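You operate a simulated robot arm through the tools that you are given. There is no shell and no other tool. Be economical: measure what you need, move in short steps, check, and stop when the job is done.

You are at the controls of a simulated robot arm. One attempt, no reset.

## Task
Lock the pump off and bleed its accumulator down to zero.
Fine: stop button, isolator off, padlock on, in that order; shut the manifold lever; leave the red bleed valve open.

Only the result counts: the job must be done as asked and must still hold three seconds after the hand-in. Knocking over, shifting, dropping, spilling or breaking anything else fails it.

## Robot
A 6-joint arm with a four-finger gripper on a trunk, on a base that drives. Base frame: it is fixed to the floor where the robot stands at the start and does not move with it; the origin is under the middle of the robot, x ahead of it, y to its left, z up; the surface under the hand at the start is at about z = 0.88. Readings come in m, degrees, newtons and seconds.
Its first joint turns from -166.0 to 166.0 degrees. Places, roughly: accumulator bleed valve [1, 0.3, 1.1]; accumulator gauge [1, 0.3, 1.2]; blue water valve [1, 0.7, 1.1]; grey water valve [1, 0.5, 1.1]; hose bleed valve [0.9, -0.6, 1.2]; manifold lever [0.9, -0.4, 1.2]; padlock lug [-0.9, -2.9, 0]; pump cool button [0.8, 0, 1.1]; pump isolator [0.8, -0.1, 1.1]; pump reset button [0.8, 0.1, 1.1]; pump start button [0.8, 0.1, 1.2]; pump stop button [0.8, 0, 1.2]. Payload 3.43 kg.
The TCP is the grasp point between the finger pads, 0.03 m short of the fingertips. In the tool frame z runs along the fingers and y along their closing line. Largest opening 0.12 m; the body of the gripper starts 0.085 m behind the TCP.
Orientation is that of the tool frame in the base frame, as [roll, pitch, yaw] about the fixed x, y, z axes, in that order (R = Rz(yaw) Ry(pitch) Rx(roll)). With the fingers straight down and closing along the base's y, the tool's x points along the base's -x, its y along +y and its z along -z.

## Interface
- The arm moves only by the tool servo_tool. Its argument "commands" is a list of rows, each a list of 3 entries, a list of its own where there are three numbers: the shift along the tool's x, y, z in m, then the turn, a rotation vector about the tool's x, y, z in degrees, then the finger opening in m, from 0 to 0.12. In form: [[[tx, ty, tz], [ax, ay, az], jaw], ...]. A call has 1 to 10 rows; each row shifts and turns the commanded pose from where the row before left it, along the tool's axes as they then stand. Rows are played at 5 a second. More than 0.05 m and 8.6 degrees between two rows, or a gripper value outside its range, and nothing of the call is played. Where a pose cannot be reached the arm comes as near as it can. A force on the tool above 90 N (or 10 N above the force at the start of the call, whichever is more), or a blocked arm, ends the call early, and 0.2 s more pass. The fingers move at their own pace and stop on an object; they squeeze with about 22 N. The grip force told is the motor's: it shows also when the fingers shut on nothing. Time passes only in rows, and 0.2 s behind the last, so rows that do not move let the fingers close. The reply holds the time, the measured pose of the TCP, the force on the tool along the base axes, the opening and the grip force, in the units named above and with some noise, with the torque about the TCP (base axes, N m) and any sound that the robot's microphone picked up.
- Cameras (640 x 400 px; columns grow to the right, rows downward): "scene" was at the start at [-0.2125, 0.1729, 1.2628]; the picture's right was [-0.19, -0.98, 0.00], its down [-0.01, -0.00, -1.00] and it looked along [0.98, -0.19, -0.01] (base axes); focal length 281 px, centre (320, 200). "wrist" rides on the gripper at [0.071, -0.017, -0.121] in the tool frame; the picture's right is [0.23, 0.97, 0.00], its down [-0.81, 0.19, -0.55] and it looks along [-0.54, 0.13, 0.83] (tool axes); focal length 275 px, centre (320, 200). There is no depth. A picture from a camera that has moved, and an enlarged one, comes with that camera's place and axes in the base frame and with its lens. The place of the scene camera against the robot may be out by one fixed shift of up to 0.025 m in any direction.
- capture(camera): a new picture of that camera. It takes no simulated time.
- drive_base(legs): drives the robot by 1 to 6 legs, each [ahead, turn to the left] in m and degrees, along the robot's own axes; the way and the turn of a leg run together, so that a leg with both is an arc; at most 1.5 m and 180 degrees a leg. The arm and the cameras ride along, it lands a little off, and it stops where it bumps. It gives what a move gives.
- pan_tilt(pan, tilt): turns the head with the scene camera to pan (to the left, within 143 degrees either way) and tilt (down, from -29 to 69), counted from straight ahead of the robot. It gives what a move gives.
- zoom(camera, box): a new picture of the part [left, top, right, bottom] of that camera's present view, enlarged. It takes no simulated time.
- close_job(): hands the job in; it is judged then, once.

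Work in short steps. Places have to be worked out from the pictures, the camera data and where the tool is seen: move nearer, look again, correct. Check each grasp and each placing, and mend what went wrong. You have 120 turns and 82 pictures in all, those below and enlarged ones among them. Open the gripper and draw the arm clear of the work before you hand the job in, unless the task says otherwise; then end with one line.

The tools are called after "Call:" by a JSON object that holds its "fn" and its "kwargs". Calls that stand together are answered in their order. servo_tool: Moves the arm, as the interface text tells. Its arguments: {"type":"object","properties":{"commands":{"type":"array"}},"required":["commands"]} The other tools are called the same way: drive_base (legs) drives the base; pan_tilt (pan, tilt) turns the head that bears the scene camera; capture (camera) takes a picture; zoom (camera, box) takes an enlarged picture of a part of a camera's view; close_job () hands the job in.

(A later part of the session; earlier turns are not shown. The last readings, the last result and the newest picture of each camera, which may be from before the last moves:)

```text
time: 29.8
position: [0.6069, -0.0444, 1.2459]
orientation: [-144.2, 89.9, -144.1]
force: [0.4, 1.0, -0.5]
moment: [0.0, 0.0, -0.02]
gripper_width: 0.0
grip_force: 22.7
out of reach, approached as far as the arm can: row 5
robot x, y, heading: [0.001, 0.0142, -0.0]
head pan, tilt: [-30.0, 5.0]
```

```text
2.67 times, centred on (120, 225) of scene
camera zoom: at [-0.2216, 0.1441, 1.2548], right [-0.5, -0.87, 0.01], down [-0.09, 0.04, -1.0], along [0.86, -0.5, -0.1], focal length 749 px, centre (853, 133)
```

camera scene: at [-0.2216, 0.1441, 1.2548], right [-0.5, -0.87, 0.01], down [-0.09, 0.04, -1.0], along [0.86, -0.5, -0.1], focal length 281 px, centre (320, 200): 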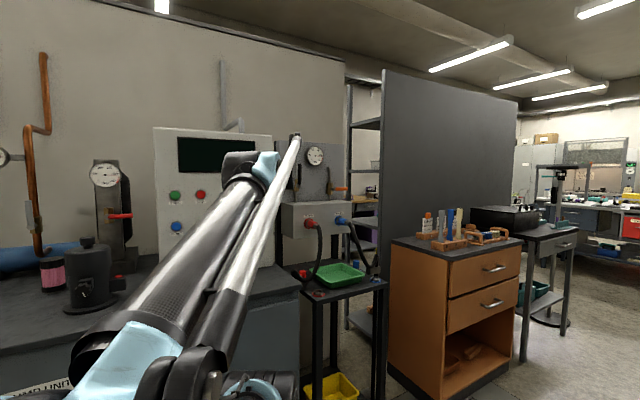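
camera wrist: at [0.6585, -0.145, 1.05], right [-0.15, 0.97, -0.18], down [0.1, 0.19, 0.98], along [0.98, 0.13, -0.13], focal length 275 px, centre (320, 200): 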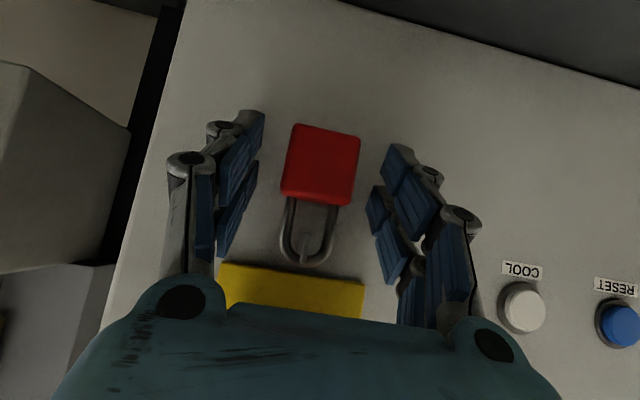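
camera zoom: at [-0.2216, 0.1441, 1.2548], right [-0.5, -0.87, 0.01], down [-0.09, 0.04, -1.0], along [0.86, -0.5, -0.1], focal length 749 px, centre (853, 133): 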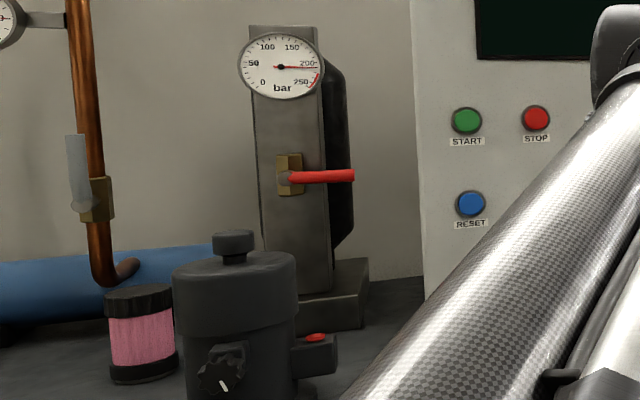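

Manifold lever: pivot about [0.915, −0.385, 1.197], handle pointing up (open, along the pipe); shut will be horizontal to the right. It's at the edge of reach, so I sidestep the base 0.38 m to the right and a little ahead.

Call:
{"fn": "drive_base", "kwargs": {"legs": [[0, -90], [0.36, 0], [0, 90], [0.08, 0]]}}

Call:
{"fn": "pan_tilt", "kwargs": {"pan": -10, "tilt": 5}}

Call:
{"fn": "capture", "kwargs": {"camera": "scene"}}

Call:
{"fn": "capture", "kwargs": {"camera": "wrist"}}

```text
time: 41.5
position: [0.6909, -0.4037, 1.2463]
orientation: [-172.6, 89.8, -172.1]
force: [0.1, 0.4, 0.6]
moment: [0.01, 0.02, -0.02]
gripper_width: 0.0
grip_force: 21.5
robot x, y, heading: [0.0796, -0.3539, 0.2]
head pan, tilt: [-30.0, 5.0]
```

```text
time: 42.3
position: [0.6803, -0.4024, 1.2598]
orientation: [-7.0, 89.5, -6.5]
force: [-0.3, 0.5, 0.5]
moment: [0.03, 0.04, -0.02]
gripper_width: 0.0
grip_force: 21.7
robot x, y, heading: [0.0829, -0.3524, 0.1]
head pan, tilt: [-10.0, 5.0]
```

```text
42 pictures are left
camera scene: at [-0.1292, -0.192, 1.2547], right [-0.17, -0.99, 0.0], down [-0.1, 0.01, -0.99], along [0.98, -0.17, -0.1], focal length 281 px, centre (320, 200)
```

scene: 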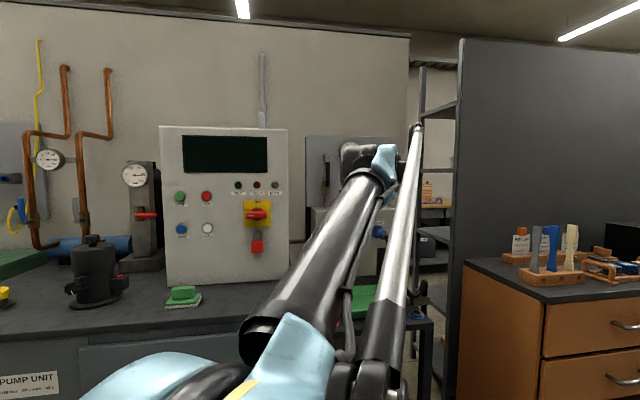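

```text
41 pictures are left
camera wrist: at [0.5599, -0.4203, 1.1868], right [-0.01, 0.97, -0.23], down [-0.56, 0.19, 0.81], along [0.83, 0.13, 0.55], focal length 275 px, centre (320, 200)
```

wrist: 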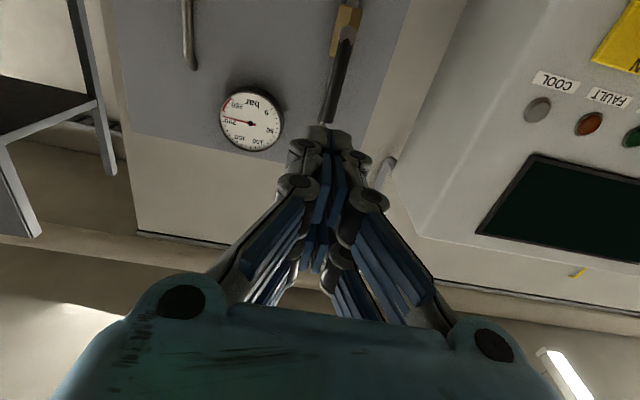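

Lever handle: x≈0.912, y≈−0.384, from z 1.20 (pivot) to 1.297. I'll use closed fingers as a peg: move to the left of the handle, tilted 10° down, and look.

Call:
{"fn": "servo_tool", "kwargs": {"commands": [[[-0.014, 0.025, 0.02], [0, 5, 0], 0.0], [[0, 0.025, 0.025], [0, 5, 0], 0.0], [[0, 0, 0.025], [0, 0, 0], 0.0], [[0, 0, 0.03], [0, 0, 0], 0.0]]}}

Call:
{"fn": "capture", "kwargs": {"camera": "wrist"}}

```text
time: 43.3
position: [0.7749, -0.352, 1.2561]
orientation: [-180.0, 80.6, -179.1]
force: [-0.7, -0.3, -0.7]
moment: [0.0, 0.0, 0.02]
gripper_width: 0.0
grip_force: 21.7
robot x, y, heading: [0.0842, -0.3504, 0.2]
head pan, tilt: [-10.0, 5.0]
```

```text
40 pictures are left
camera wrist: at [0.6429, -0.3703, 1.2053], right [-0.05, 0.97, -0.23], down [-0.42, 0.19, 0.89], along [0.91, 0.14, 0.39], focal length 275 px, centre (320, 200)
```

wrist: 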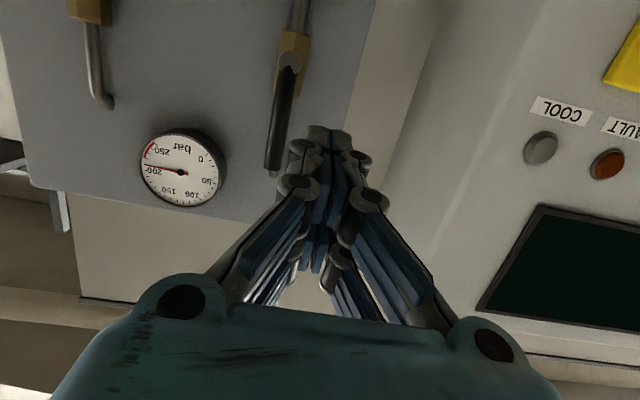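

Handle confirmed at y≈−0.384. Advance the peg beside it (left) to tip x≈0.925.

Call:
{"fn": "servo_tool", "kwargs": {"commands": [[[-0.0112, 0, 0.039], [0, 0, 0], 0.0], [[-0.0112, 0, 0.039], [0, 0, 0], 0.0], [[-0.0112, 0, 0.038], [0, 0, 0], 0.0]]}}

Call:
{"fn": "capture", "kwargs": {"camera": "wrist"}}

```text
time: 44.1
position: [0.8934, -0.3541, 1.2702]
orientation: [179.6, 80.6, -179.4]
force: [-1.1, 0.0, 0.2]
moment: [0.0, -0.01, -0.02]
gripper_width: 0.0001
grip_force: 21.6
out of reach, approached as far as the arm can: row 1
robot x, y, heading: [0.0822, -0.3524, 0.0]
head pan, tilt: [-10.0, 5.0]
```

```text
39 pictures are left
camera wrist: at [0.7636, -0.3731, 1.2197], right [-0.05, 0.97, -0.23], down [-0.42, 0.18, 0.89], along [0.91, 0.14, 0.39], focal length 275 px, centre (320, 200)
```

wrist: 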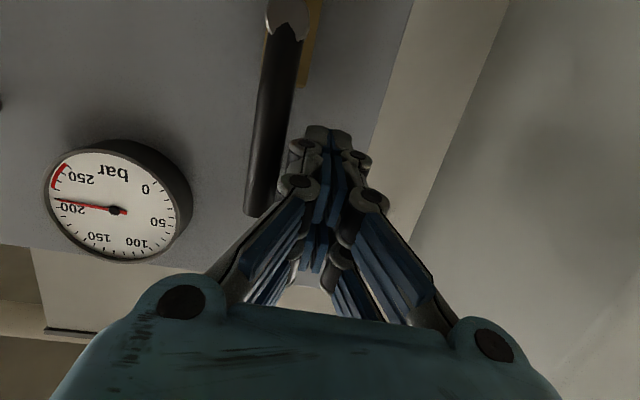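

Peg is beside the handle. Push it right along the arc, first ~40°.

Call:
{"fn": "servo_tool", "kwargs": {"commands": [[[0, -0.0165, 0], [0, 0, 0], 0.0], [[-0.0015, -0.0235, 0], [0, 0, 0], 0.0], [[0.0064, -0.0226, 0.001], [0, 0, 0], 0.0]]}}

Call:
{"fn": "capture", "kwargs": {"camera": "wrist"}}

```text
time: 44.9
position: [0.8958, -0.4145, 1.2654]
orientation: [-179.9, 80.4, -179.5]
force: [-0.5, 1.5, 0.0]
moment: [0.07, 0.01, -0.01]
gripper_width: 0.0
grip_force: 22.0
robot x, y, heading: [0.0806, -0.3505, 0.2]
head pan, tilt: [-10.0, 5.0]
```

```text
38 pictures are left
camera wrist: at [0.7643, -0.4332, 1.2149], right [-0.04, 0.97, -0.23], down [-0.41, 0.19, 0.89], along [0.91, 0.13, 0.39], focal length 275 px, centre (320, 200)
```

wrist: 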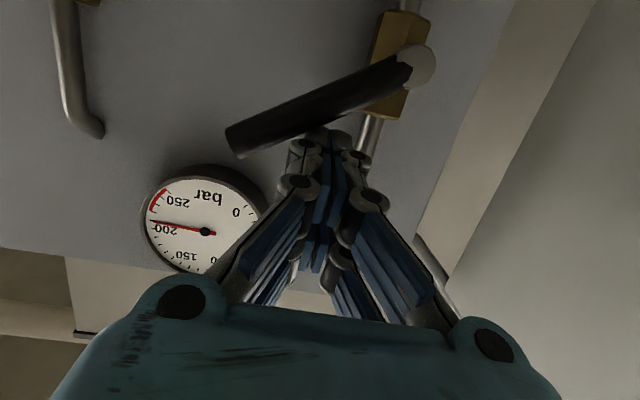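

Lever swings easily. Continue down to horizontal.

Call:
{"fn": "servo_tool", "kwargs": {"commands": [[[0.0138, -0.0191, 0.0024], [0, 0, 0], 0.0], [[0.0197, -0.013, 0.0035], [0, 0, 0], 0.0], [[0.0167, -0.005, 0.003], [0, 0, 0], 0.0], [[0, 0, 0], [0, 0, 0], 0.0]]}}

Call:
{"fn": "capture", "kwargs": {"camera": "wrist"}}

```text
time: 45.6
position: [0.8847, -0.4489, 1.2397]
orientation: [177.6, 81.3, 178.1]
force: [2.8, -0.2, -1.7]
moment: [-0.01, -0.08, 0.09]
gripper_width: 0.0
grip_force: 33.7
robot x, y, heading: [0.0814, -0.3492, 0.4]
head pan, tilt: [-10.0, 5.0]
stopped in row 3: the force on the tool passed its limit at 124 N (the readings are from after the stop); the commanded pose is now the measured one
```

```text
37 pictures are left
camera wrist: at [0.7545, -0.4656, 1.1861], right [-0.04, 0.97, -0.22], down [-0.43, 0.18, 0.89], along [0.9, 0.13, 0.41], focal length 275 px, centre (320, 200)
```

wrist: 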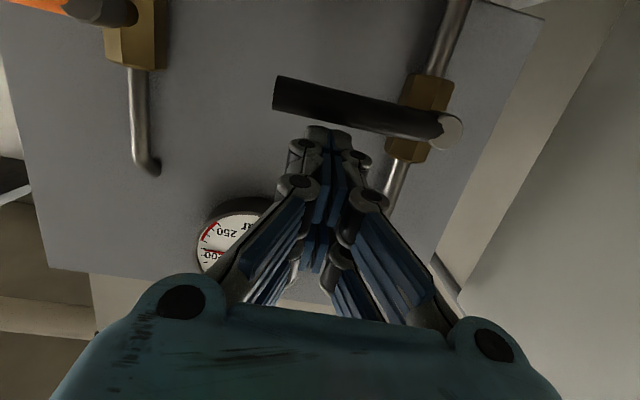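

Lever is horizontal (both pivot and end at z≈1.20) against its stop: shut. Retract up and back.

Call:
{"fn": "servo_tool", "kwargs": {"commands": [[[-0.03, 0.01, -0.01], [0, 0, 0], 0.0], [[0, 0.01, -0.045], [0, 0, 0], 0.0], [[0, 0.01, -0.045], [0, 0, 0], 0.0], [[0, 0.01, -0.045], [0, 0, 0], 0.0], [[0, 0.01, -0.045], [0, 0, 0], 0.0], [[0, 0, -0.04], [0, 0, 0], 0.0]]}}

Call:
{"fn": "capture", "kwargs": {"camera": "wrist"}}

```text
time: 47.0
position: [0.6615, -0.398, 1.3045]
orientation: [178.1, 81.5, 178.7]
force: [0.6, 0.0, 1.0]
moment: [0.01, 0.01, 0.0]
gripper_width: 0.0
grip_force: 33.3
robot x, y, heading: [0.0855, -0.3512, 0.4]
head pan, tilt: [-10.0, 5.0]
```

```text
36 pictures are left
camera wrist: at [0.5325, -0.4153, 1.2512], right [-0.04, 0.97, -0.22], down [-0.43, 0.18, 0.89], along [0.9, 0.13, 0.41], focal length 275 px, centre (320, 200)
```

wrist: 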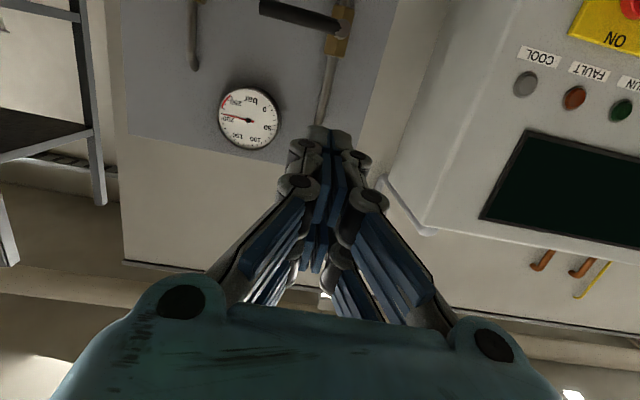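

Lever stayed shut. Drive the base left ~0.43 m by turning right, reversing and turning back.

Call:
{"fn": "drive_base", "kwargs": {"legs": [[0, -90], [-0.43, 0], [0, 90]]}}

Call:
{"fn": "pan_tilt", "kwargs": {"pan": 15, "tilt": 5}}

Call:
{"fn": "capture", "kwargs": {"camera": "scene"}}

Call:
{"fn": "capture", "kwargs": {"camera": "wrist"}}

```text
time: 52.3
position: [0.0508, -0.8932, 1.3155]
orientation: [178.8, 82.7, 90.6]
force: [-0.7, 0.2, 0.5]
moment: [0.03, -0.03, 0.07]
gripper_width: 0.0002
grip_force: 33.6
robot x, y, heading: [0.0932, -0.3298, -87.6]
head pan, tilt: [-10.0, 5.0]
stopped in leg 2: the robot was blocked; the commanded pose is now the measured one
```

```text
time: 53.1
position: [0.0519, -0.8913, 1.3154]
orientation: [178.8, 82.7, 90.5]
force: [0.8, 0.2, -0.3]
moment: [-0.04, 0.0, -0.01]
gripper_width: 0.0
grip_force: 33.7
robot x, y, heading: [0.0862, -0.3334, -87.5]
head pan, tilt: [15.0, 5.0]
```

```text
35 pictures are left
camera scene: at [0.2871, -0.1323, 1.2547], right [-0.95, -0.3, 0.0], down [-0.03, 0.1, -0.99], along [0.3, -0.95, -0.1], focal length 281 px, centre (320, 200)
```

scene: 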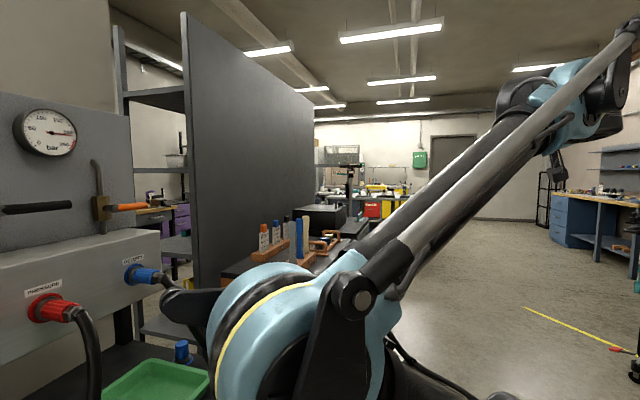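

```text
34 pictures are left
camera wrist: at [0.0303, -0.7638, 1.26], right [0.97, 0.06, -0.23], down [0.18, 0.45, 0.87], along [0.15, -0.89, 0.43], focal length 275 px, centre (320, 200)
```

wrist: 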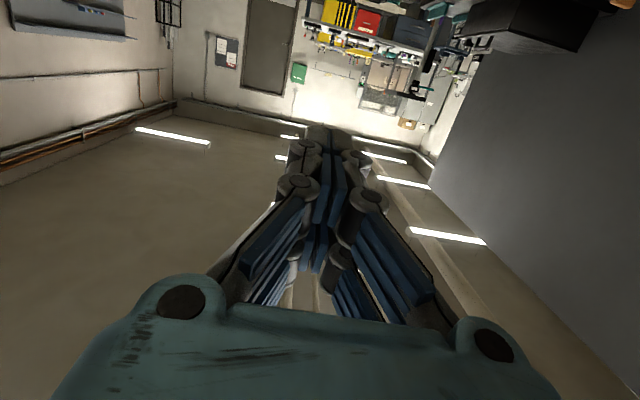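

Reversing bumped—likely the bench front beside the base. Turn back to heading 0, back off to x≈−0.05, then sidestep again.

Call:
{"fn": "drive_base", "kwargs": {"legs": [[0, 87.5], [-0.14, 0], [0, -90], [-0.2, 0]]}}

```text
time: 63.6
position: [-0.1096, -0.8337, 1.3197]
orientation: [179.2, 83.2, 88.8]
force: [1.0, 0.2, -0.2]
moment: [0.02, 0.01, -0.07]
gripper_width: 0.0
grip_force: 33.4
robot x, y, heading: [-0.0498, -0.2807, -89.1]
head pan, tilt: [15.0, 5.0]
stopped in leg 4: the robot was blocked; the commanded pose is now the measured one
```

Blocked again after a little. Look backwards with the head.

Call:
{"fn": "pan_tilt", "kwargs": {"pan": 120, "tilt": 45}}

Call:
{"fn": "capture", "kwargs": {"camera": "scene"}}

```text
time: 65.4
position: [-0.1078, -0.8309, 1.3229]
orientation: [179.2, 83.4, 88.8]
force: [0.4, -0.2, -0.2]
moment: [-0.01, 0.02, 0.02]
gripper_width: 0.0002
grip_force: 34.1
robot x, y, heading: [-0.0484, -0.2777, -88.6]
head pan, tilt: [120.0, 45.0]
```

```text
33 pictures are left
camera scene: at [0.1972, 0.0439, 1.1934], right [0.52, -0.86, -0.01], down [-0.6, -0.36, -0.71], along [0.6, 0.38, -0.7], focal length 281 px, centre (320, 200)
```

scene: 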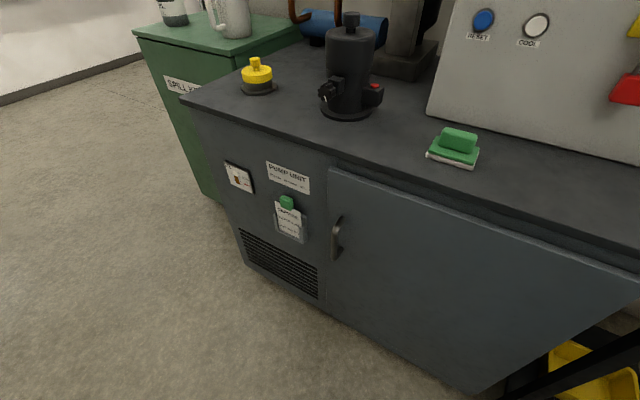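

Call:
{"fn": "pan_tilt", "kwargs": {"pan": 143, "tilt": 60}}

Call:
{"fn": "capture", "kwargs": {"camera": "scene"}}

```text
time: 66.3
position: [-0.1089, -0.8308, 1.3239]
orientation: [179.2, 83.4, 88.8]
force: [0.6, 0.0, -0.3]
moment: [0.01, 0.0, -0.01]
gripper_width: 0.0
grip_force: 33.3
robot x, y, heading: [-0.0455, -0.2831, -88.8]
head pan, tilt: [143.0, 60.0]
```

```text
32 pictures are left
camera scene: at [0.1667, 0.0561, 1.1741], right [0.81, -0.59, -0.01], down [-0.51, -0.7, -0.51], along [0.29, 0.42, -0.86], focal length 281 px, centre (320, 200)
```

scene: 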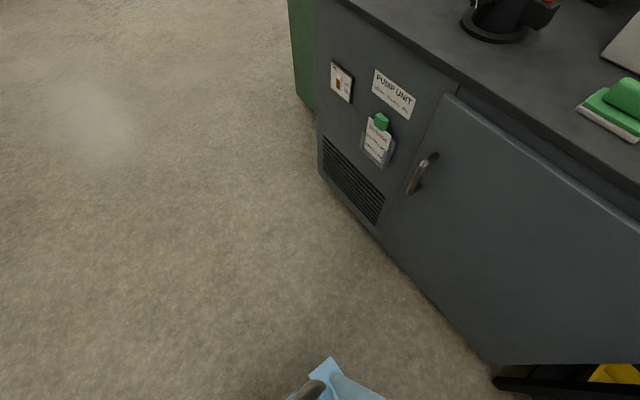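

Clear on this side. Check the other rear side.

Call:
{"fn": "pan_tilt", "kwargs": {"pan": -143, "tilt": 40}}

Call:
{"fn": "capture", "kwargs": {"camera": "scene"}}

```text
time: 70.2
position: [-0.1078, -0.8305, 1.3232]
orientation: [179.2, 83.4, 88.8]
force: [0.0, -0.8, -0.2]
moment: [-0.01, -0.02, -0.02]
gripper_width: 0.0
grip_force: 33.6
robot x, y, heading: [-0.0498, -0.2809, -88.9]
head pan, tilt: [-143.0, 40.0]
```

```text
31 pictures are left
camera scene: at [0.0749, 0.0685, 1.201], right [0.79, 0.62, 0.01], down [0.4, -0.49, -0.77], along [-0.47, 0.61, -0.63], focal length 281 px, centre (320, 200)
```

scene: 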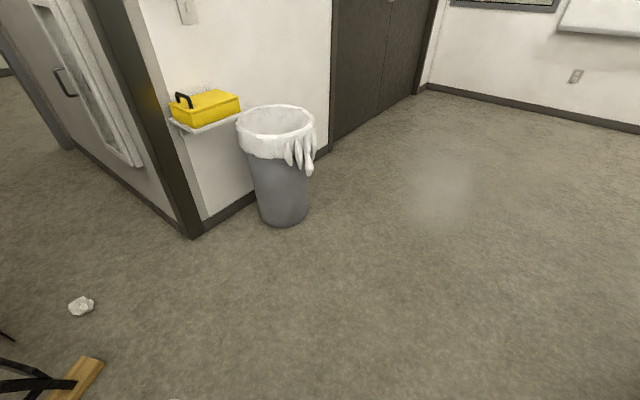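

Nothing evidently in the way. Try a short reverse again to see whether it was transient.

Call:
{"fn": "drive_base", "kwargs": {"legs": [[-0.1, 0]]}}

```text
time: 71.4
position: [-0.1113, -0.7297, 1.323]
orientation: [179.2, 83.4, 88.9]
force: [0.4, -0.3, 0.6]
moment: [0.01, -0.02, 0.0]
gripper_width: 0.0
grip_force: 33.3
robot x, y, heading: [-0.0511, -0.1852, -88.7]
head pan, tilt: [-143.0, 40.0]
```

It works now. Continue reversing, in short legs.

Call:
{"fn": "drive_base", "kwargs": {"legs": [[-0.13, 0], [-0.14, 0]]}}

```text
time: 73.6
position: [-0.1132, -0.4461, 1.3289]
orientation: [180.0, 84.3, 89.4]
force: [0.4, -0.5, 0.2]
moment: [0.0, 0.01, 0.0]
gripper_width: 0.0
grip_force: 33.0
robot x, y, heading: [-0.0533, 0.0889, -88.9]
head pan, tilt: [-143.0, 40.0]
```

Turn back to face the bench and move ahead 0.14 m.

Call:
{"fn": "drive_base", "kwargs": {"legs": [[0, 88.9], [0.13, 0]]}}

Call:
{"fn": "pan_tilt", "kwargs": {"pan": 8, "tilt": 8}}

Call:
{"fn": "capture", "kwargs": {"camera": "scene"}}

Call:
{"fn": "capture", "kwargs": {"camera": "wrist"}}

```text
time: 74.5
position: [-0.1042, -0.4227, 1.3549]
orientation: [-178.1, 85.8, 93.1]
force: [0.2, 3.0, 0.7]
moment: [0.07, -0.01, 0.04]
gripper_width: 0.0
grip_force: 33.2
robot x, y, heading: [-0.0531, 0.0883, -87.7]
head pan, tilt: [-143.0, 40.0]
stopped in leg 1: the robot was blocked; the commanded pose is now the measured one
```

```text
time: 76.9
position: [-0.1027, -0.4233, 1.3542]
orientation: [-177.7, 85.8, 93.6]
force: [-0.7, -0.8, -0.1]
moment: [-0.01, -0.03, 0.02]
gripper_width: 0.0001
grip_force: 33.4
robot x, y, heading: [-0.0586, 0.0882, -87.9]
head pan, tilt: [8.0, 8.0]
```

```text
30 pictures are left
camera scene: at [0.1312, 0.2848, 1.2499], right [-0.98, -0.18, 0.0], down [-0.02, 0.15, -0.99], along [0.17, -0.97, -0.15], focal length 281 px, centre (320, 200)
```

scene: 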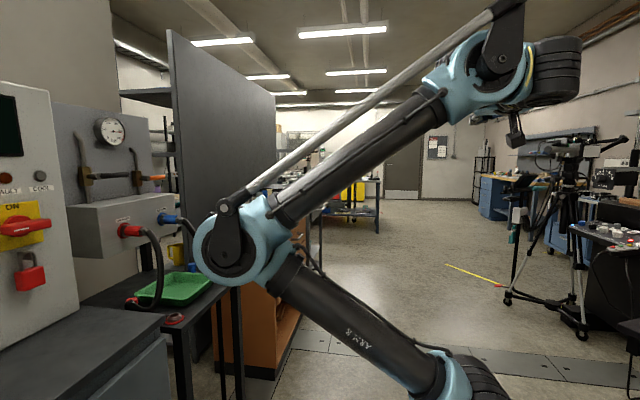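

```text
29 pictures are left
camera wrist: at [-0.1229, -0.2976, 1.2918], right [0.97, 0.04, -0.23], down [0.18, 0.5, 0.85], along [0.15, -0.87, 0.48], focal length 275 px, centre (320, 200)
```

wrist: 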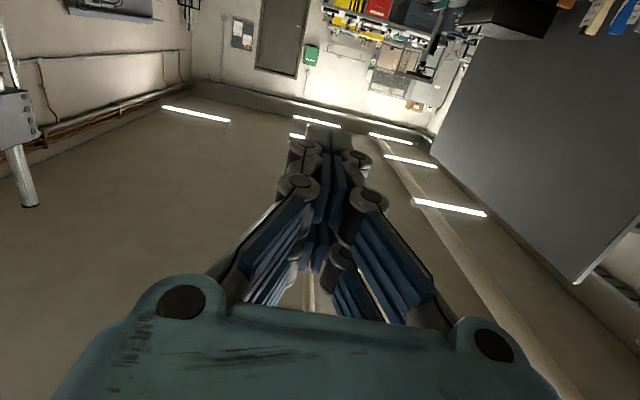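

The arm's compact, near-singular pose (elbow swung sideways) seems to be what blocks. I put the arm into a healthier pose: pitched down and further out, over free floor.

Call:
{"fn": "servo_tool", "kwargs": {"commands": [[[0, 0, 0.03], [0, 8.5, 0], 0.0], [[0, 0, 0.03], [0, 8.5, 0], 0.0], [[-0.01, 0, 0.03], [0, 8.5, 0], 0.0], [[-0.015, 0, 0.03], [0, 8.5, 0], 0.0], [[-0.02, 0, 0.02], [0, 8.5, 0], 0.0], [[-0.02, 0, 0.02], [0, 8.5, 0], 0.0]]}}

Call:
{"fn": "capture", "kwargs": {"camera": "scene"}}

```text
time: 78.3
position: [-0.1353, -0.5837, 1.3445]
orientation: [178.1, 35.6, 91.4]
force: [0.6, 1.2, 0.6]
moment: [-0.04, 0.02, 0.0]
gripper_width: 0.0002
grip_force: 33.2
out of reach, approached as far as the arm can: row 5, 6
robot x, y, heading: [-0.0535, 0.0904, -87.8]
head pan, tilt: [8.0, 8.0]
```

```text
28 pictures are left
camera scene: at [0.1314, 0.2856, 1.2497], right [-0.98, -0.18, 0.0], down [-0.03, 0.15, -0.99], along [0.17, -0.97, -0.15], focal length 281 px, centre (320, 200)
```

scene: 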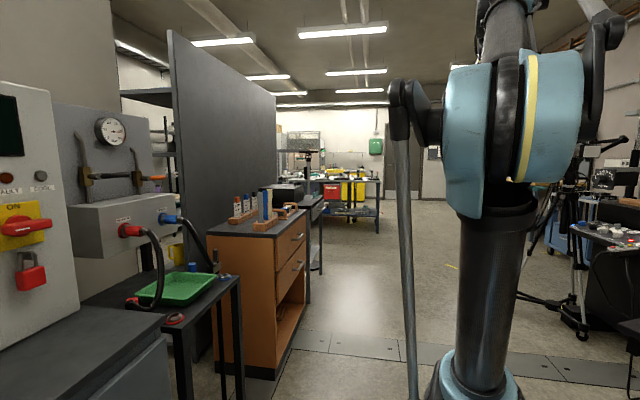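

Elbow-up posture regained. Turn back to face the bench.

Call:
{"fn": "drive_base", "kwargs": {"legs": [[0, 87.8], [0.1, 0]]}}

Call:
{"fn": "pan_tilt", "kwargs": {"pan": 10, "tilt": 8}}

Call:
{"fn": "capture", "kwargs": {"camera": "scene"}}

```text
time: 83.7
position: [0.7156, -0.0125, 1.3441]
orientation: [177.8, 35.8, 179.3]
force: [-0.1, 0.0, -0.4]
moment: [-0.01, 0.04, -0.04]
gripper_width: 0.0
grip_force: 33.3
robot x, y, heading: [0.0431, 0.0851, 0.2]
head pan, tilt: [8.0, 8.0]
```

```text
time: 84.3
position: [0.7009, -0.0112, 1.352]
orientation: [177.9, 36.4, 179.3]
force: [-0.3, -0.1, 0.9]
moment: [0.01, 0.0, -0.02]
gripper_width: 0.0
grip_force: 33.8
robot x, y, heading: [0.0398, 0.0857, -0.0]
head pan, tilt: [10.0, 8.0]
```

```text
27 pictures are left
camera scene: at [-0.1665, 0.2759, 1.2499], right [0.18, -0.98, 0.0], down [-0.15, -0.02, -0.99], along [0.97, 0.17, -0.15], focal length 281 px, centre (320, 200)
```

scene: 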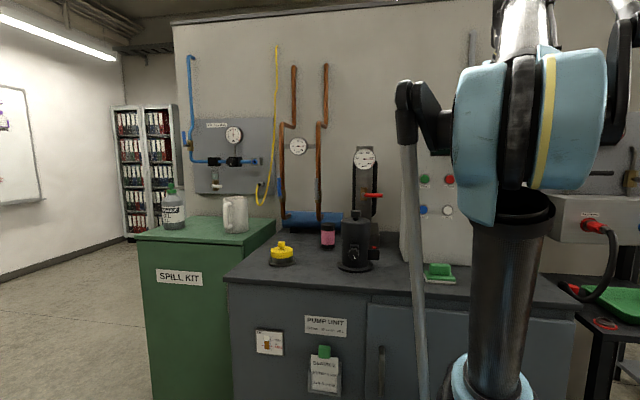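

Call:
{"fn": "zoom", "kwargs": {"camera": "scene", "box": [310, 135, 460, 290]}}

```text
2.58 times, centred on (385, 212) of scene
camera zoom: at [-0.1665, 0.2759, 1.2499], right [0.18, -0.98, 0.0], down [-0.15, -0.02, -0.99], along [0.97, 0.17, -0.15], focal length 725 px, centre (152, 168)
```

zoom: 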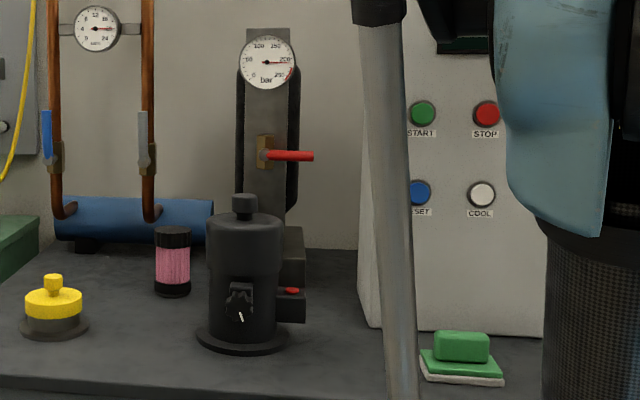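

Valve: pivot about [0.925, 0.31, 1.10], red handle pointing right to y≈0.242 (closed). I'll move left at this height while raising pitch to 40° down, then look.

Call:
{"fn": "servo_tool", "kwargs": {"commands": [[[0, 0.045, 0], [0, -2.27, 0], 0.0], [[0, 0.045, 0], [0, -2.27, 0], 0.0], [[0, 0.045, 0], [0, -2.27, 0], 0.0], [[0, 0.045, 0], [0, -2.27, 0], 0.0], [[0, 0.045, 0], [0, -2.27, 0], 0.0], [[0, 0.045, 0], [0, -2.27, 0], 0.0]]}}

Call:
{"fn": "capture", "kwargs": {"camera": "wrist"}}

```text
time: 85.7
position: [0.6704, 0.0566, 1.3576]
orientation: [176.7, 49.0, 178.6]
force: [-0.6, 0.4, -0.7]
moment: [-0.02, 0.0, 0.0]
gripper_width: 0.0
grip_force: 33.3
out of reach, approached as far as the arm can: row 1, 2, 3, 4, 5, 6
robot x, y, heading: [0.0459, 0.081, 0.1]
head pan, tilt: [10.0, 8.0]
```

```text
25 pictures are left
camera wrist: at [0.5334, 0.0359, 1.382], right [-0.17, 0.98, -0.14], down [0.11, 0.16, 0.98], along [0.98, 0.15, -0.13], focal length 275 px, centre (320, 200)
```

wrist: 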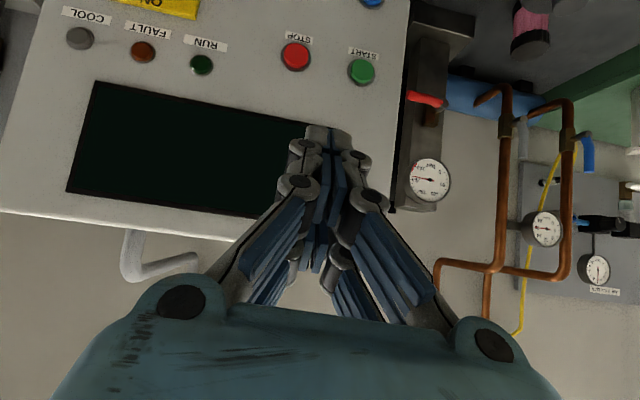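

The arm lagged ("out of reach"). Check with idle rows whether it catches up.

Call:
{"fn": "servo_tool", "kwargs": {"commands": [[[0, 0, 0], [0, 0, 0], 0.0], [[0, 0, 0], [0, 0, 0], 0.0]]}}

```text
time: 86.3
position: [0.6719, 0.0551, 1.3584]
orientation: [176.7, 49.1, 178.6]
force: [0.6, -0.2, 0.2]
moment: [0.03, 0.03, -0.02]
gripper_width: 0.0001
grip_force: 33.5
robot x, y, heading: [0.0464, 0.0809, 0.1]
head pan, tilt: [10.0, 8.0]
```

Call:
{"fn": "servo_tool", "kwargs": {"commands": [[[0.026, 0.015, 0.023], [0, 0, 0], 0.0], [[0.026, 0.02, 0.023], [0, 0, 0], 0.0], [[0.026, 0.025, 0.023], [0, 0, 0], 0.0], [[0, 0.04, 0], [0, 0, 0], 0.0], [[0, 0.04, 0], [0, 0, 0], 0.0]]}}

```text
time: 87.5
position: [0.6595, 0.0584, 1.266]
orientation: [176.9, 50.2, 178.5]
force: [0.0, 0.3, -0.5]
moment: [0.02, 0.02, 0.01]
gripper_width: 0.0
grip_force: 33.3
out of reach, approached as far as the arm can: row 1, 2, 3, 4, 5
robot x, y, heading: [0.0426, 0.084, 0.2]
head pan, tilt: [10.0, 8.0]
```

Leftward motion seems blocked by a wrist joint limit. Test rotating about the tool axis to find the free direction.

Call:
{"fn": "servo_tool", "kwargs": {"commands": [[[0, 0, 0], [0, 0, -8], 0.0], [[0, 0, 0], [0, 0, -8], 0.0]]}}

Call:
{"fn": "servo_tool", "kwargs": {"commands": [[[0, 0, 0], [0, 0, 8], 0.0], [[0, 0, 0], [0, 0, 8], 0.0], [[0, 0, 0], [0, 0, 8], 0.0], [[0, 0, 0], [0, 0, 8], 0.0]]}}

```text
time: 88.1
position: [0.6583, 0.0578, 1.265]
orientation: [-164.3, 48.3, -156.9]
force: [-0.7, 0.1, 0.2]
moment: [0.03, 0.01, 0.02]
gripper_width: 0.0
grip_force: 33.2
robot x, y, heading: [0.0416, 0.0815, -0.1]
head pan, tilt: [10.0, 8.0]
```

```text
time: 89.1
position: [0.6564, 0.0471, 1.2653]
orientation: [159.1, 46.8, 154.6]
force: [-0.7, -0.3, 0.1]
moment: [-0.03, -0.04, 0.02]
gripper_width: 0.0002
grip_force: 33.2
out of reach, approached as far as the arm can: row 4
robot x, y, heading: [0.0409, 0.0873, 0.2]
head pan, tilt: [10.0, 8.0]
```

Negative rotation is free, positive is limited. Roll the tool −64° (to about −42°), then move left.

Call:
{"fn": "servo_tool", "kwargs": {"commands": [[[0, 0, 0], [0, 0, -8], 0.0], [[0, 0, 0], [0, 0, -8], 0.0], [[0, 0, 0], [0, 0, -8], 0.0], [[0, 0, 0], [0, 0, -8], 0.0], [[0, 0, 0], [0, 0, -8], 0.0], [[0, 0, 0], [0, 0, -8], 0.0], [[0, 0, 0], [0, 0, -8], 0.0], [[0, 0, 0], [0, 0, -8], 0.0]]}}

Call:
{"fn": "servo_tool", "kwargs": {"commands": [[[-0.025, 0.03, 0], [0, 0, 0], 0.0], [[-0.025, 0.03, 0], [0, 0, 0], 0.0]]}}

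```text
time: 90.9
position: [0.6569, 0.0466, 1.2656]
orientation: [-139.4, 32.3, -119.8]
force: [0.6, 0.3, -0.4]
moment: [-0.01, 0.01, -0.02]
gripper_width: 0.0
grip_force: 33.5
robot x, y, heading: [0.0414, 0.0856, 0.1]
head pan, tilt: [10.0, 8.0]
```

```text
time: 91.5
position: [0.6422, 0.0677, 1.2608]
orientation: [-139.5, 33.0, -119.3]
force: [0.9, 0.0, -0.3]
moment: [0.01, 0.0, 0.03]
gripper_width: 0.0
grip_force: 33.3
out of reach, approached as far as the arm can: row 1, 2
robot x, y, heading: [0.0447, 0.0867, 0.2]
head pan, tilt: [10.0, 8.0]
```

It looks like joint 1 sits at its end stop (arm flipped over during the drive), so nothing left of about −2° is reachable. I instead turn the base left 35°, making the valve lie to the robot's right.

Call:
{"fn": "drive_base", "kwargs": {"legs": [[0, 35]]}}

Call:
{"fn": "servo_tool", "kwargs": {"commands": [[[0.0, 0, 0.03], [0, 0, 0], 0.0], [[0, 0, 0.03], [0, 0, 0], 0.0]]}}

Call:
{"fn": "capture", "kwargs": {"camera": "wrist"}}

```text
time: 93.7
position: [0.5481, 0.4084, 1.2596]
orientation: [-139.6, 33.2, -84.9]
force: [-0.5, 0.2, -0.4]
moment: [-0.01, 0.0, -0.04]
gripper_width: 0.0
grip_force: 32.8
robot x, y, heading: [0.047, 0.0844, 34.5]
head pan, tilt: [10.0, 8.0]
```

```text
time: 94.3
position: [0.5717, 0.4232, 1.2294]
orientation: [-138.9, 33.8, -84.2]
force: [0.3, 0.0, 1.6]
moment: [0.03, -0.01, -0.02]
gripper_width: 0.0002
grip_force: 33.3
out of reach, approached as far as the arm can: row 2
robot x, y, heading: [0.0465, 0.086, 34.4]
head pan, tilt: [10.0, 8.0]
```

```text
24 pictures are left
camera wrist: at [0.5179, 0.3013, 1.2739], right [-0.75, 0.09, -0.66], down [-0.56, 0.46, 0.69], along [0.36, 0.88, -0.29], focal length 275 px, centre (320, 200)
```

wrist: 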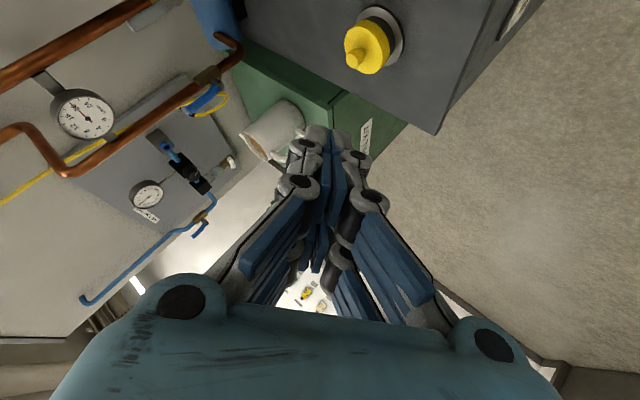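

Now swing the tool right toward the valve direction (az 38°→0°), moving to about [0.70, 0.25, 1.25], above the pump.

Call:
{"fn": "servo_tool", "kwargs": {"commands": [[[0.0286, -0.0324, -0.0035], [4.45, 4.38, 5.0], 0.0], [[0.0257, -0.0348, 0.0012], [4.45, 4.38, 5.0], 0.0], [[0.0224, -0.0366, 0.0057], [4.45, 4.38, 5.0], 0.0], [[0.0185, -0.0378, 0.0103], [4.45, 4.38, 5.0], 0.0], [[0.0142, -0.0382, 0.0144], [4.45, 4.38, 5.0], 0.0]]}}

Call:
{"fn": "capture", "kwargs": {"camera": "wrist"}}

```text
time: 95.5
position: [0.7, 0.158, 1.2511]
orientation: [-138.7, 34.4, -123.5]
force: [-1.2, 0.2, 0.1]
moment: [0.0, 0.0, 0.0]
gripper_width: 0.0002
grip_force: 33.3
out of reach, approached as far as the arm can: row 1, 2, 3, 4, 5
robot x, y, heading: [0.0457, 0.0832, 34.5]
head pan, tilt: [10.0, 8.0]
```

```text
23 pictures are left
camera wrist: at [0.5795, 0.0983, 1.2943], right [-0.51, 0.55, -0.66], down [-0.15, 0.7, 0.7], along [0.84, 0.45, -0.28], focal length 275 px, centre (320, 200)
```

wrist: 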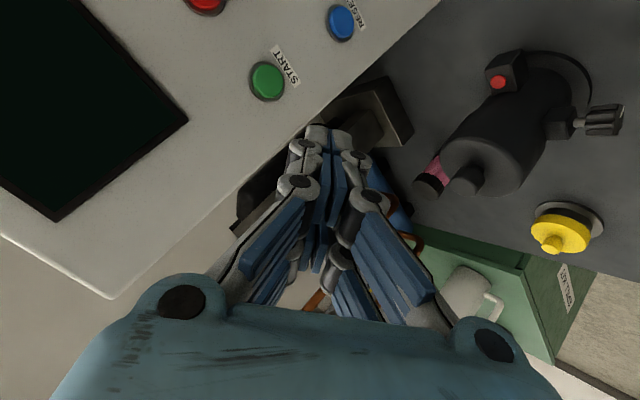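

The limit is actually that the tool can't point right of the radial direction. So I'll move the base left of the valve (y≈0.40), facing ahead, which allows yaw 0.

Call:
{"fn": "drive_base", "kwargs": {"legs": [[0, 55.5], [0.32, 0], [0, -90]]}}

Call:
{"fn": "pan_tilt", "kwargs": {"pan": -5, "tilt": 8}}

Call:
{"fn": "capture", "kwargs": {"camera": "scene"}}

```text
time: 104.8
position: [0.6259, 0.0879, 1.2507]
orientation: [-138.7, 34.4, -157.9]
force: [0.5, -0.5, 0.1]
moment: [-0.04, -0.04, -0.02]
gripper_width: 0.0004
grip_force: 33.6
robot x, y, heading: [0.0452, 0.4108, -0.1]
head pan, tilt: [10.0, 8.0]
```

```text
time: 105.5
position: [0.6134, 0.0895, 1.2589]
orientation: [-138.2, 34.9, -157.8]
force: [0.0, -0.1, 0.4]
moment: [0.0, 0.02, 0.01]
gripper_width: 0.0
grip_force: 33.1
robot x, y, heading: [0.0464, 0.407, 0.1]
head pan, tilt: [-5.0, 8.0]
```

```text
22 pictures are left
camera scene: at [-0.1631, 0.5788, 1.2499], right [-0.09, -1.0, 0.0], down [-0.15, 0.01, -0.99], along [0.98, -0.09, -0.15], focal length 281 px, centre (320, 200)
```

scene: 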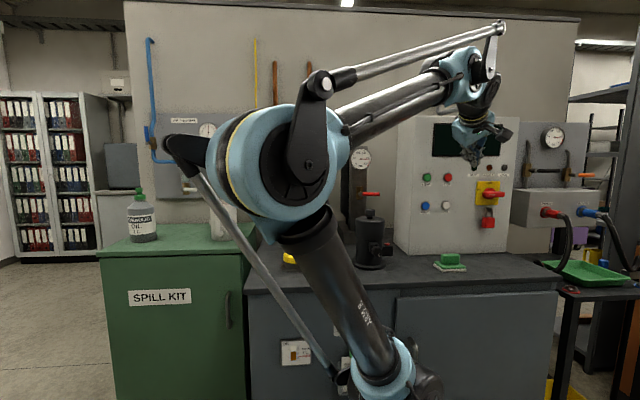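

Base is at y≈0.41. Now rotate the tool back to azimuth 0 and neutral roll.

Call:
{"fn": "servo_tool", "kwargs": {"commands": [[[0, 0, 0], [-4.58, -4.37, -4.89], 0.0], [[0, 0, 0], [-4.58, -4.37, -4.89], 0.0], [[0, 0, 0], [-4.58, -4.37, -4.89], 0.0], [[0, 0, 0], [-4.58, -4.37, -4.89], 0.0], [[0, 0, 0], [-1.83, -1.75, -1.96], 0.0], [[0, 0, 0], [0, 0, 8.4], 0.0], [[0, 0, 0], [0, 0, 8.4], 0.0], [[0, 0, 0], [0, 0, 8.4], 0.0], [[0, 0, 0], [0, 0, 8.4], 0.0], [[0, 0, 0], [0, 0, 8.4], 0.0]]}}

```text
time: 107.8
position: [0.6121, 0.088, 1.2582]
orientation: [-178.1, 52.4, -177.5]
force: [0.0, -0.1, -0.1]
moment: [0.01, 0.01, -0.02]
gripper_width: 0.0
grip_force: 33.2
robot x, y, heading: [0.0449, 0.4118, -0.2]
head pan, tilt: [-5.0, 8.0]
```

Free now. Move toward pre-approach [0.78, 0.255, 1.18].

Call:
{"fn": "servo_tool", "kwargs": {"commands": [[[-0.0068, 0.0278, 0.03], [0, 0, 0], 0.0], [[-0.0068, 0.0278, 0.03], [0, 0, 0], 0.0], [[-0.0068, 0.0278, 0.03], [0, 0, 0], 0.0], [[-0.0068, 0.0278, 0.03], [0, 0, 0], 0.0], [[-0.0068, 0.0278, 0.03], [0, 0, 0], 0.0], [[-0.0068, 0.0278, 0.03], [0, 0, 0], 0.0]]}}

Call:
{"fn": "capture", "kwargs": {"camera": "wrist"}}

```text
time: 109.2
position: [0.7755, 0.258, 1.1763]
orientation: [-177.9, 52.3, -177.4]
force: [1.5, 0.0, 0.0]
moment: [0.03, -0.04, -0.01]
gripper_width: 0.0002
grip_force: 33.6
robot x, y, heading: [0.0445, 0.4088, -0.2]
head pan, tilt: [-5.0, 8.0]
```

```text
21 pictures are left
camera wrist: at [0.6359, 0.2395, 1.1939], right [-0.16, 0.97, -0.2], down [0.05, 0.21, 0.98], along [0.99, 0.14, -0.08], focal length 275 px, centre (320, 200)
```

wrist: 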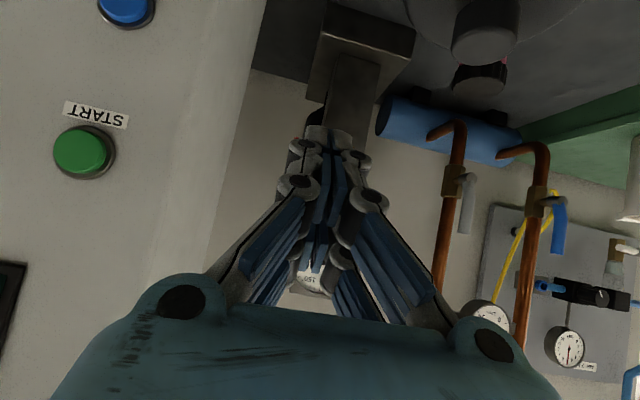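

Fingers hide the valve; use the scene camera.

Call:
{"fn": "zoom", "kwargs": {"camera": "scene", "box": [310, 110, 470, 280]}}

```text
2.35 times, centred on (390, 195) of scene
camera zoom: at [-0.1632, 0.5788, 1.2499], right [-0.09, -1.0, 0.0], down [-0.15, 0.01, -0.99], along [0.98, -0.09, -0.15], focal length 661 px, centre (155, 212)
```

zoom: 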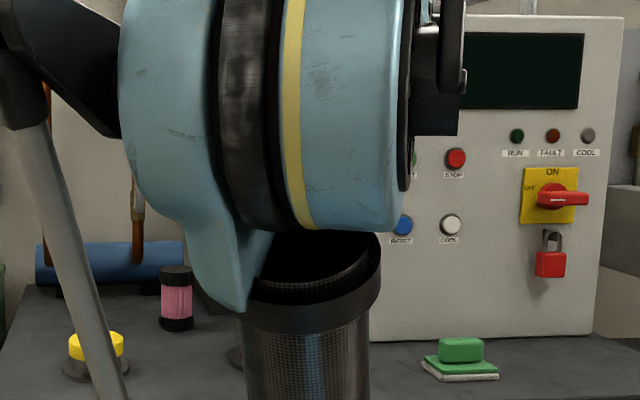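

Combining views: handle at x≈0.975, z≈1.10, from pivot y≈0.31 to end y≈0.242. Advance the closed fingers along the tool axis beneath the handle, part way, and look.

Call:
{"fn": "servo_tool", "kwargs": {"commands": [[[0, 0, 0.04], [0, 0, 0], 0.0], [[0, 0, 0.04], [0, 0, 0], 0.0], [[-0.005, 0, 0.035], [0, 0, 0], 0.0]]}}

Call:
{"fn": "capture", "kwargs": {"camera": "wrist"}}

```text
time: 110.0
position: [0.8693, 0.258, 1.1088]
orientation: [-177.9, 52.3, -177.4]
force: [-0.2, -0.4, -0.5]
moment: [-0.03, -0.01, -0.02]
gripper_width: 0.0
grip_force: 33.6
robot x, y, heading: [0.0486, 0.4136, -0.3]
head pan, tilt: [-5.0, 8.0]
```

```text
19 pictures are left
camera wrist: at [0.7298, 0.2385, 1.1272], right [-0.16, 0.97, -0.2], down [0.05, 0.21, 0.98], along [0.99, 0.14, -0.09], focal length 275 px, centre (320, 200)
```

wrist: 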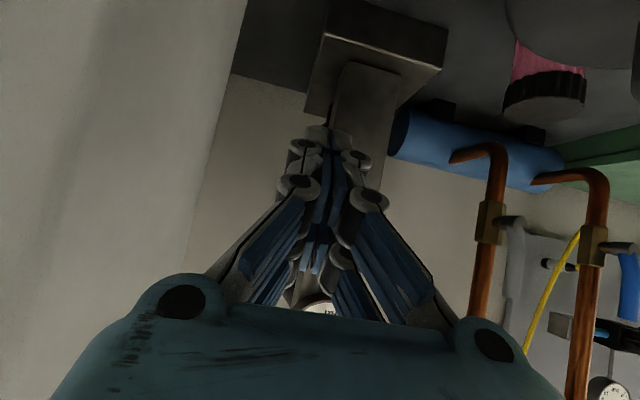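

Call:
{"fn": "zoom", "kwargs": {"camera": "wrist", "box": [220, 100, 420, 320]}}

```text
1.82 times, centred on (320, 210) of wrist
camera zoom: at [0.7298, 0.2385, 1.1272], right [-0.16, 0.97, -0.2], down [0.05, 0.21, 0.98], along [0.99, 0.14, -0.09], focal length 500 px, centre (320, 182)
```

zoom: 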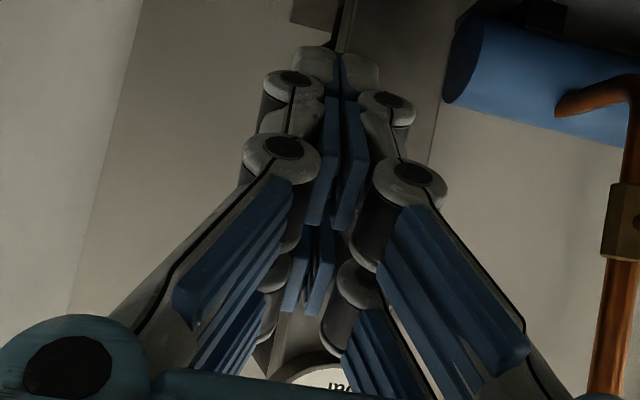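

The handle must be hidden behind the fingers; open the jaw a bit to see between them.

Call:
{"fn": "servo_tool", "kwargs": {"commands": [[[0, 0, 0], [0, 0, 0], 0.06], [[0, 0, 0], [0, 0, 0], 0.06]]}}

Call:
{"fn": "zoom", "kwargs": {"camera": "wrist", "box": [200, 90, 440, 320]}}

```text
time: 110.5
position: [0.8689, 0.2582, 1.1098]
orientation: [-178.1, 52.4, -177.3]
force: [-0.5, 0.0, -0.1]
moment: [-0.01, -0.01, 0.02]
gripper_width: 0.06
grip_force: 0.0
robot x, y, heading: [0.0439, 0.4135, -0.2]
head pan, tilt: [-5.0, 8.0]
```

```text
1.74 times, centred on (320, 205) of wrist
camera zoom: at [0.7299, 0.2383, 1.1272], right [-0.16, 0.97, -0.2], down [0.05, 0.21, 0.98], along [0.99, 0.14, -0.09], focal length 479 px, centre (320, 191)
```

zoom: 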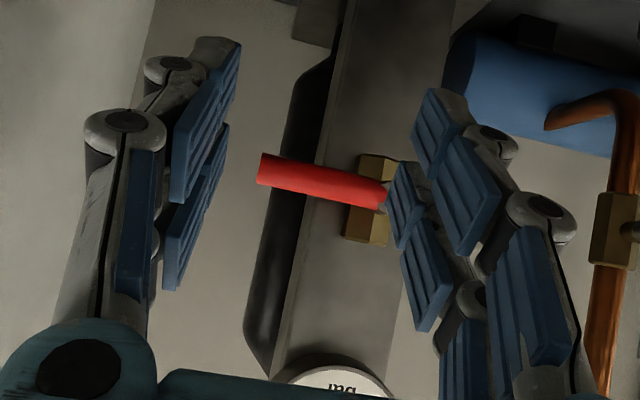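

Handle clearly: end y 0.242, pivot y 0.309, z 1.10. Close the fingers and slide the peg underneath it.

Call:
{"fn": "servo_tool", "kwargs": {"commands": [[[0, 0, 0], [0, 0, 0], 0.0], [[0, 0, 0], [0, 0, 0], 0.0], [[-0.012, 0, 0.04], [0, 0, 0], 0.0], [[-0.015, 0.001, 0.042], [0, 0, 0], 0.0], [[0, 0, 0], [0, 0, 0], 0.0]]}}

Call:
{"fn": "capture", "kwargs": {"camera": "wrist"}}

```text
time: 111.8
position: [0.9519, 0.2602, 1.0808]
orientation: [-178.0, 52.5, -177.4]
force: [-0.4, 0.3, -0.7]
moment: [0.0, -0.01, 0.03]
gripper_width: 0.0
grip_force: 21.6
robot x, y, heading: [0.045, 0.4127, -0.3]
head pan, tilt: [-5.0, 8.0]
```

```text
16 pictures are left
camera wrist: at [0.8119, 0.2405, 1.0978], right [-0.16, 0.97, -0.2], down [0.05, 0.21, 0.98], along [0.99, 0.14, -0.09], focal length 275 px, centre (320, 200)
```

wrist: 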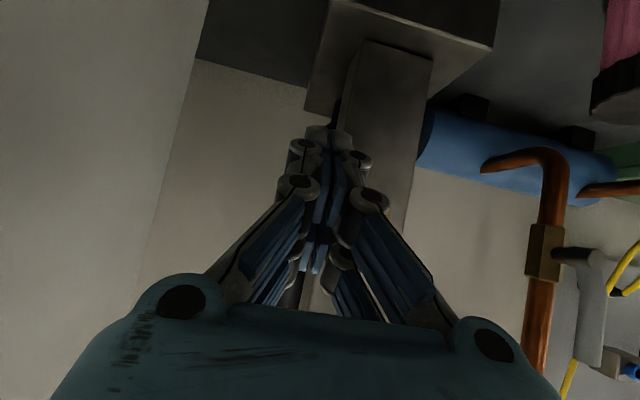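

Peg is in place below the handle without contact. Lift along the arc, first half.

Call:
{"fn": "servo_tool", "kwargs": {"commands": [[[-0.0147, 0, -0.0113], [0, 0, 0], 0.0], [[-0.0147, -0.003, -0.0113], [0, 0, 0], 0.0], [[-0.0148, 0.003, -0.0114], [0, 0, 0], 0.0]]}}

Call:
{"fn": "capture", "kwargs": {"camera": "wrist"}}

```text
time: 112.5
position: [0.9521, 0.2605, 1.1366]
orientation: [-178.1, 52.3, -177.4]
force: [-1.1, -1.0, -2.8]
moment: [-0.03, 0.07, -0.02]
gripper_width: 0.0
grip_force: 22.0
robot x, y, heading: [0.0433, 0.4081, 0.1]
head pan, tilt: [-5.0, 8.0]
```

```text
15 pictures are left
camera wrist: at [0.8123, 0.2417, 1.1543], right [-0.16, 0.97, -0.2], down [0.05, 0.21, 0.98], along [0.99, 0.14, -0.09], focal length 275 px, centre (320, 200)
```

wrist: 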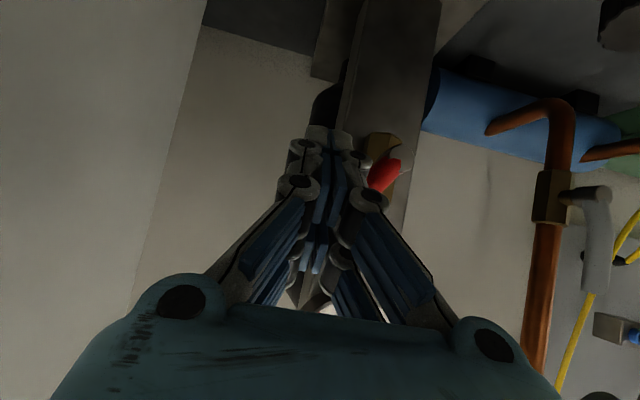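

The handle appears to be lifting with light force. Continue to vertical.

Call:
{"fn": "servo_tool", "kwargs": {"commands": [[[-0.0135, 0.0094, -0.0104], [0, 0, 0], 0.0], [[-0.0105, 0.0142, -0.0081], [0, 0, 0], 0.0], [[-0.0048, 0.0128, -0.0037], [0, 0, 0], 0.0], [[0, 0, 0], [0, 0, 0], 0.0]]}}

Call:
{"fn": "capture", "kwargs": {"camera": "wrist"}}

```text
time: 113.5
position: [0.951, 0.2962, 1.1731]
orientation: [-178.0, 52.3, -177.6]
force: [-3.6, -19.0, -4.0]
moment: [0.05, 0.15, -0.57]
gripper_width: 0.0
grip_force: 21.5
robot x, y, heading: [0.047, 0.4136, -0.1]
head pan, tilt: [-5.0, 8.0]
```

```text
14 pictures are left
camera wrist: at [0.8114, 0.2779, 1.1898], right [-0.16, 0.97, -0.2], down [0.05, 0.21, 0.98], along [0.99, 0.14, -0.09], focal length 275 px, centre (320, 200)
```

wrist: 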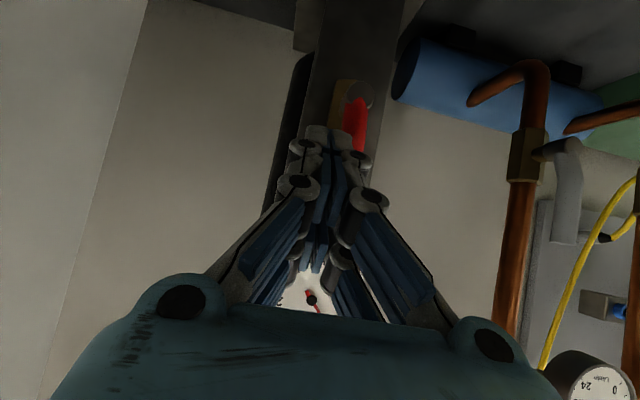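

Handle looks vertical with a 19 N stop force. Nudge 3 mm more, then draw right and back out, and inspect.

Call:
{"fn": "servo_tool", "kwargs": {"commands": [[[0, 0.003, 0], [0, 0, 0], 0.0], [[0, -0.02, 0], [0, 0, 0], 0.0], [[0, -0.015, -0.03], [0, 0, 0], 0.0], [[0, 0, -0.04], [0, 0, 0], 0.0], [[0, 0, -0.04], [0, 0, 0], 0.06], [[0, 0, 0], [0, 0, 0], 0.06]]}}

Call:
{"fn": "capture", "kwargs": {"camera": "wrist"}}

```text
time: 115.0
position: [0.8641, 0.2664, 1.2404]
orientation: [-178.1, 52.3, -177.5]
force: [0.8, -0.1, 0.1]
moment: [-0.04, -0.02, 0.0]
gripper_width: 0.0602
grip_force: 0.1
robot x, y, heading: [0.0438, 0.4101, -0.2]
head pan, tilt: [-5.0, 8.0]
```

```text
13 pictures are left
camera wrist: at [0.7251, 0.247, 1.258], right [-0.16, 0.97, -0.2], down [0.05, 0.21, 0.98], along [0.99, 0.14, -0.09], focal length 275 px, centre (320, 200)
```

wrist: 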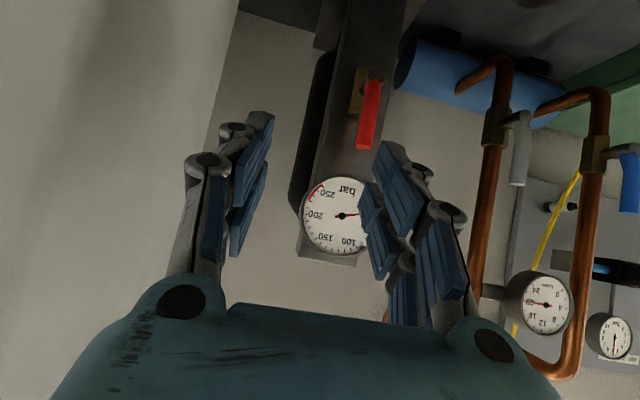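

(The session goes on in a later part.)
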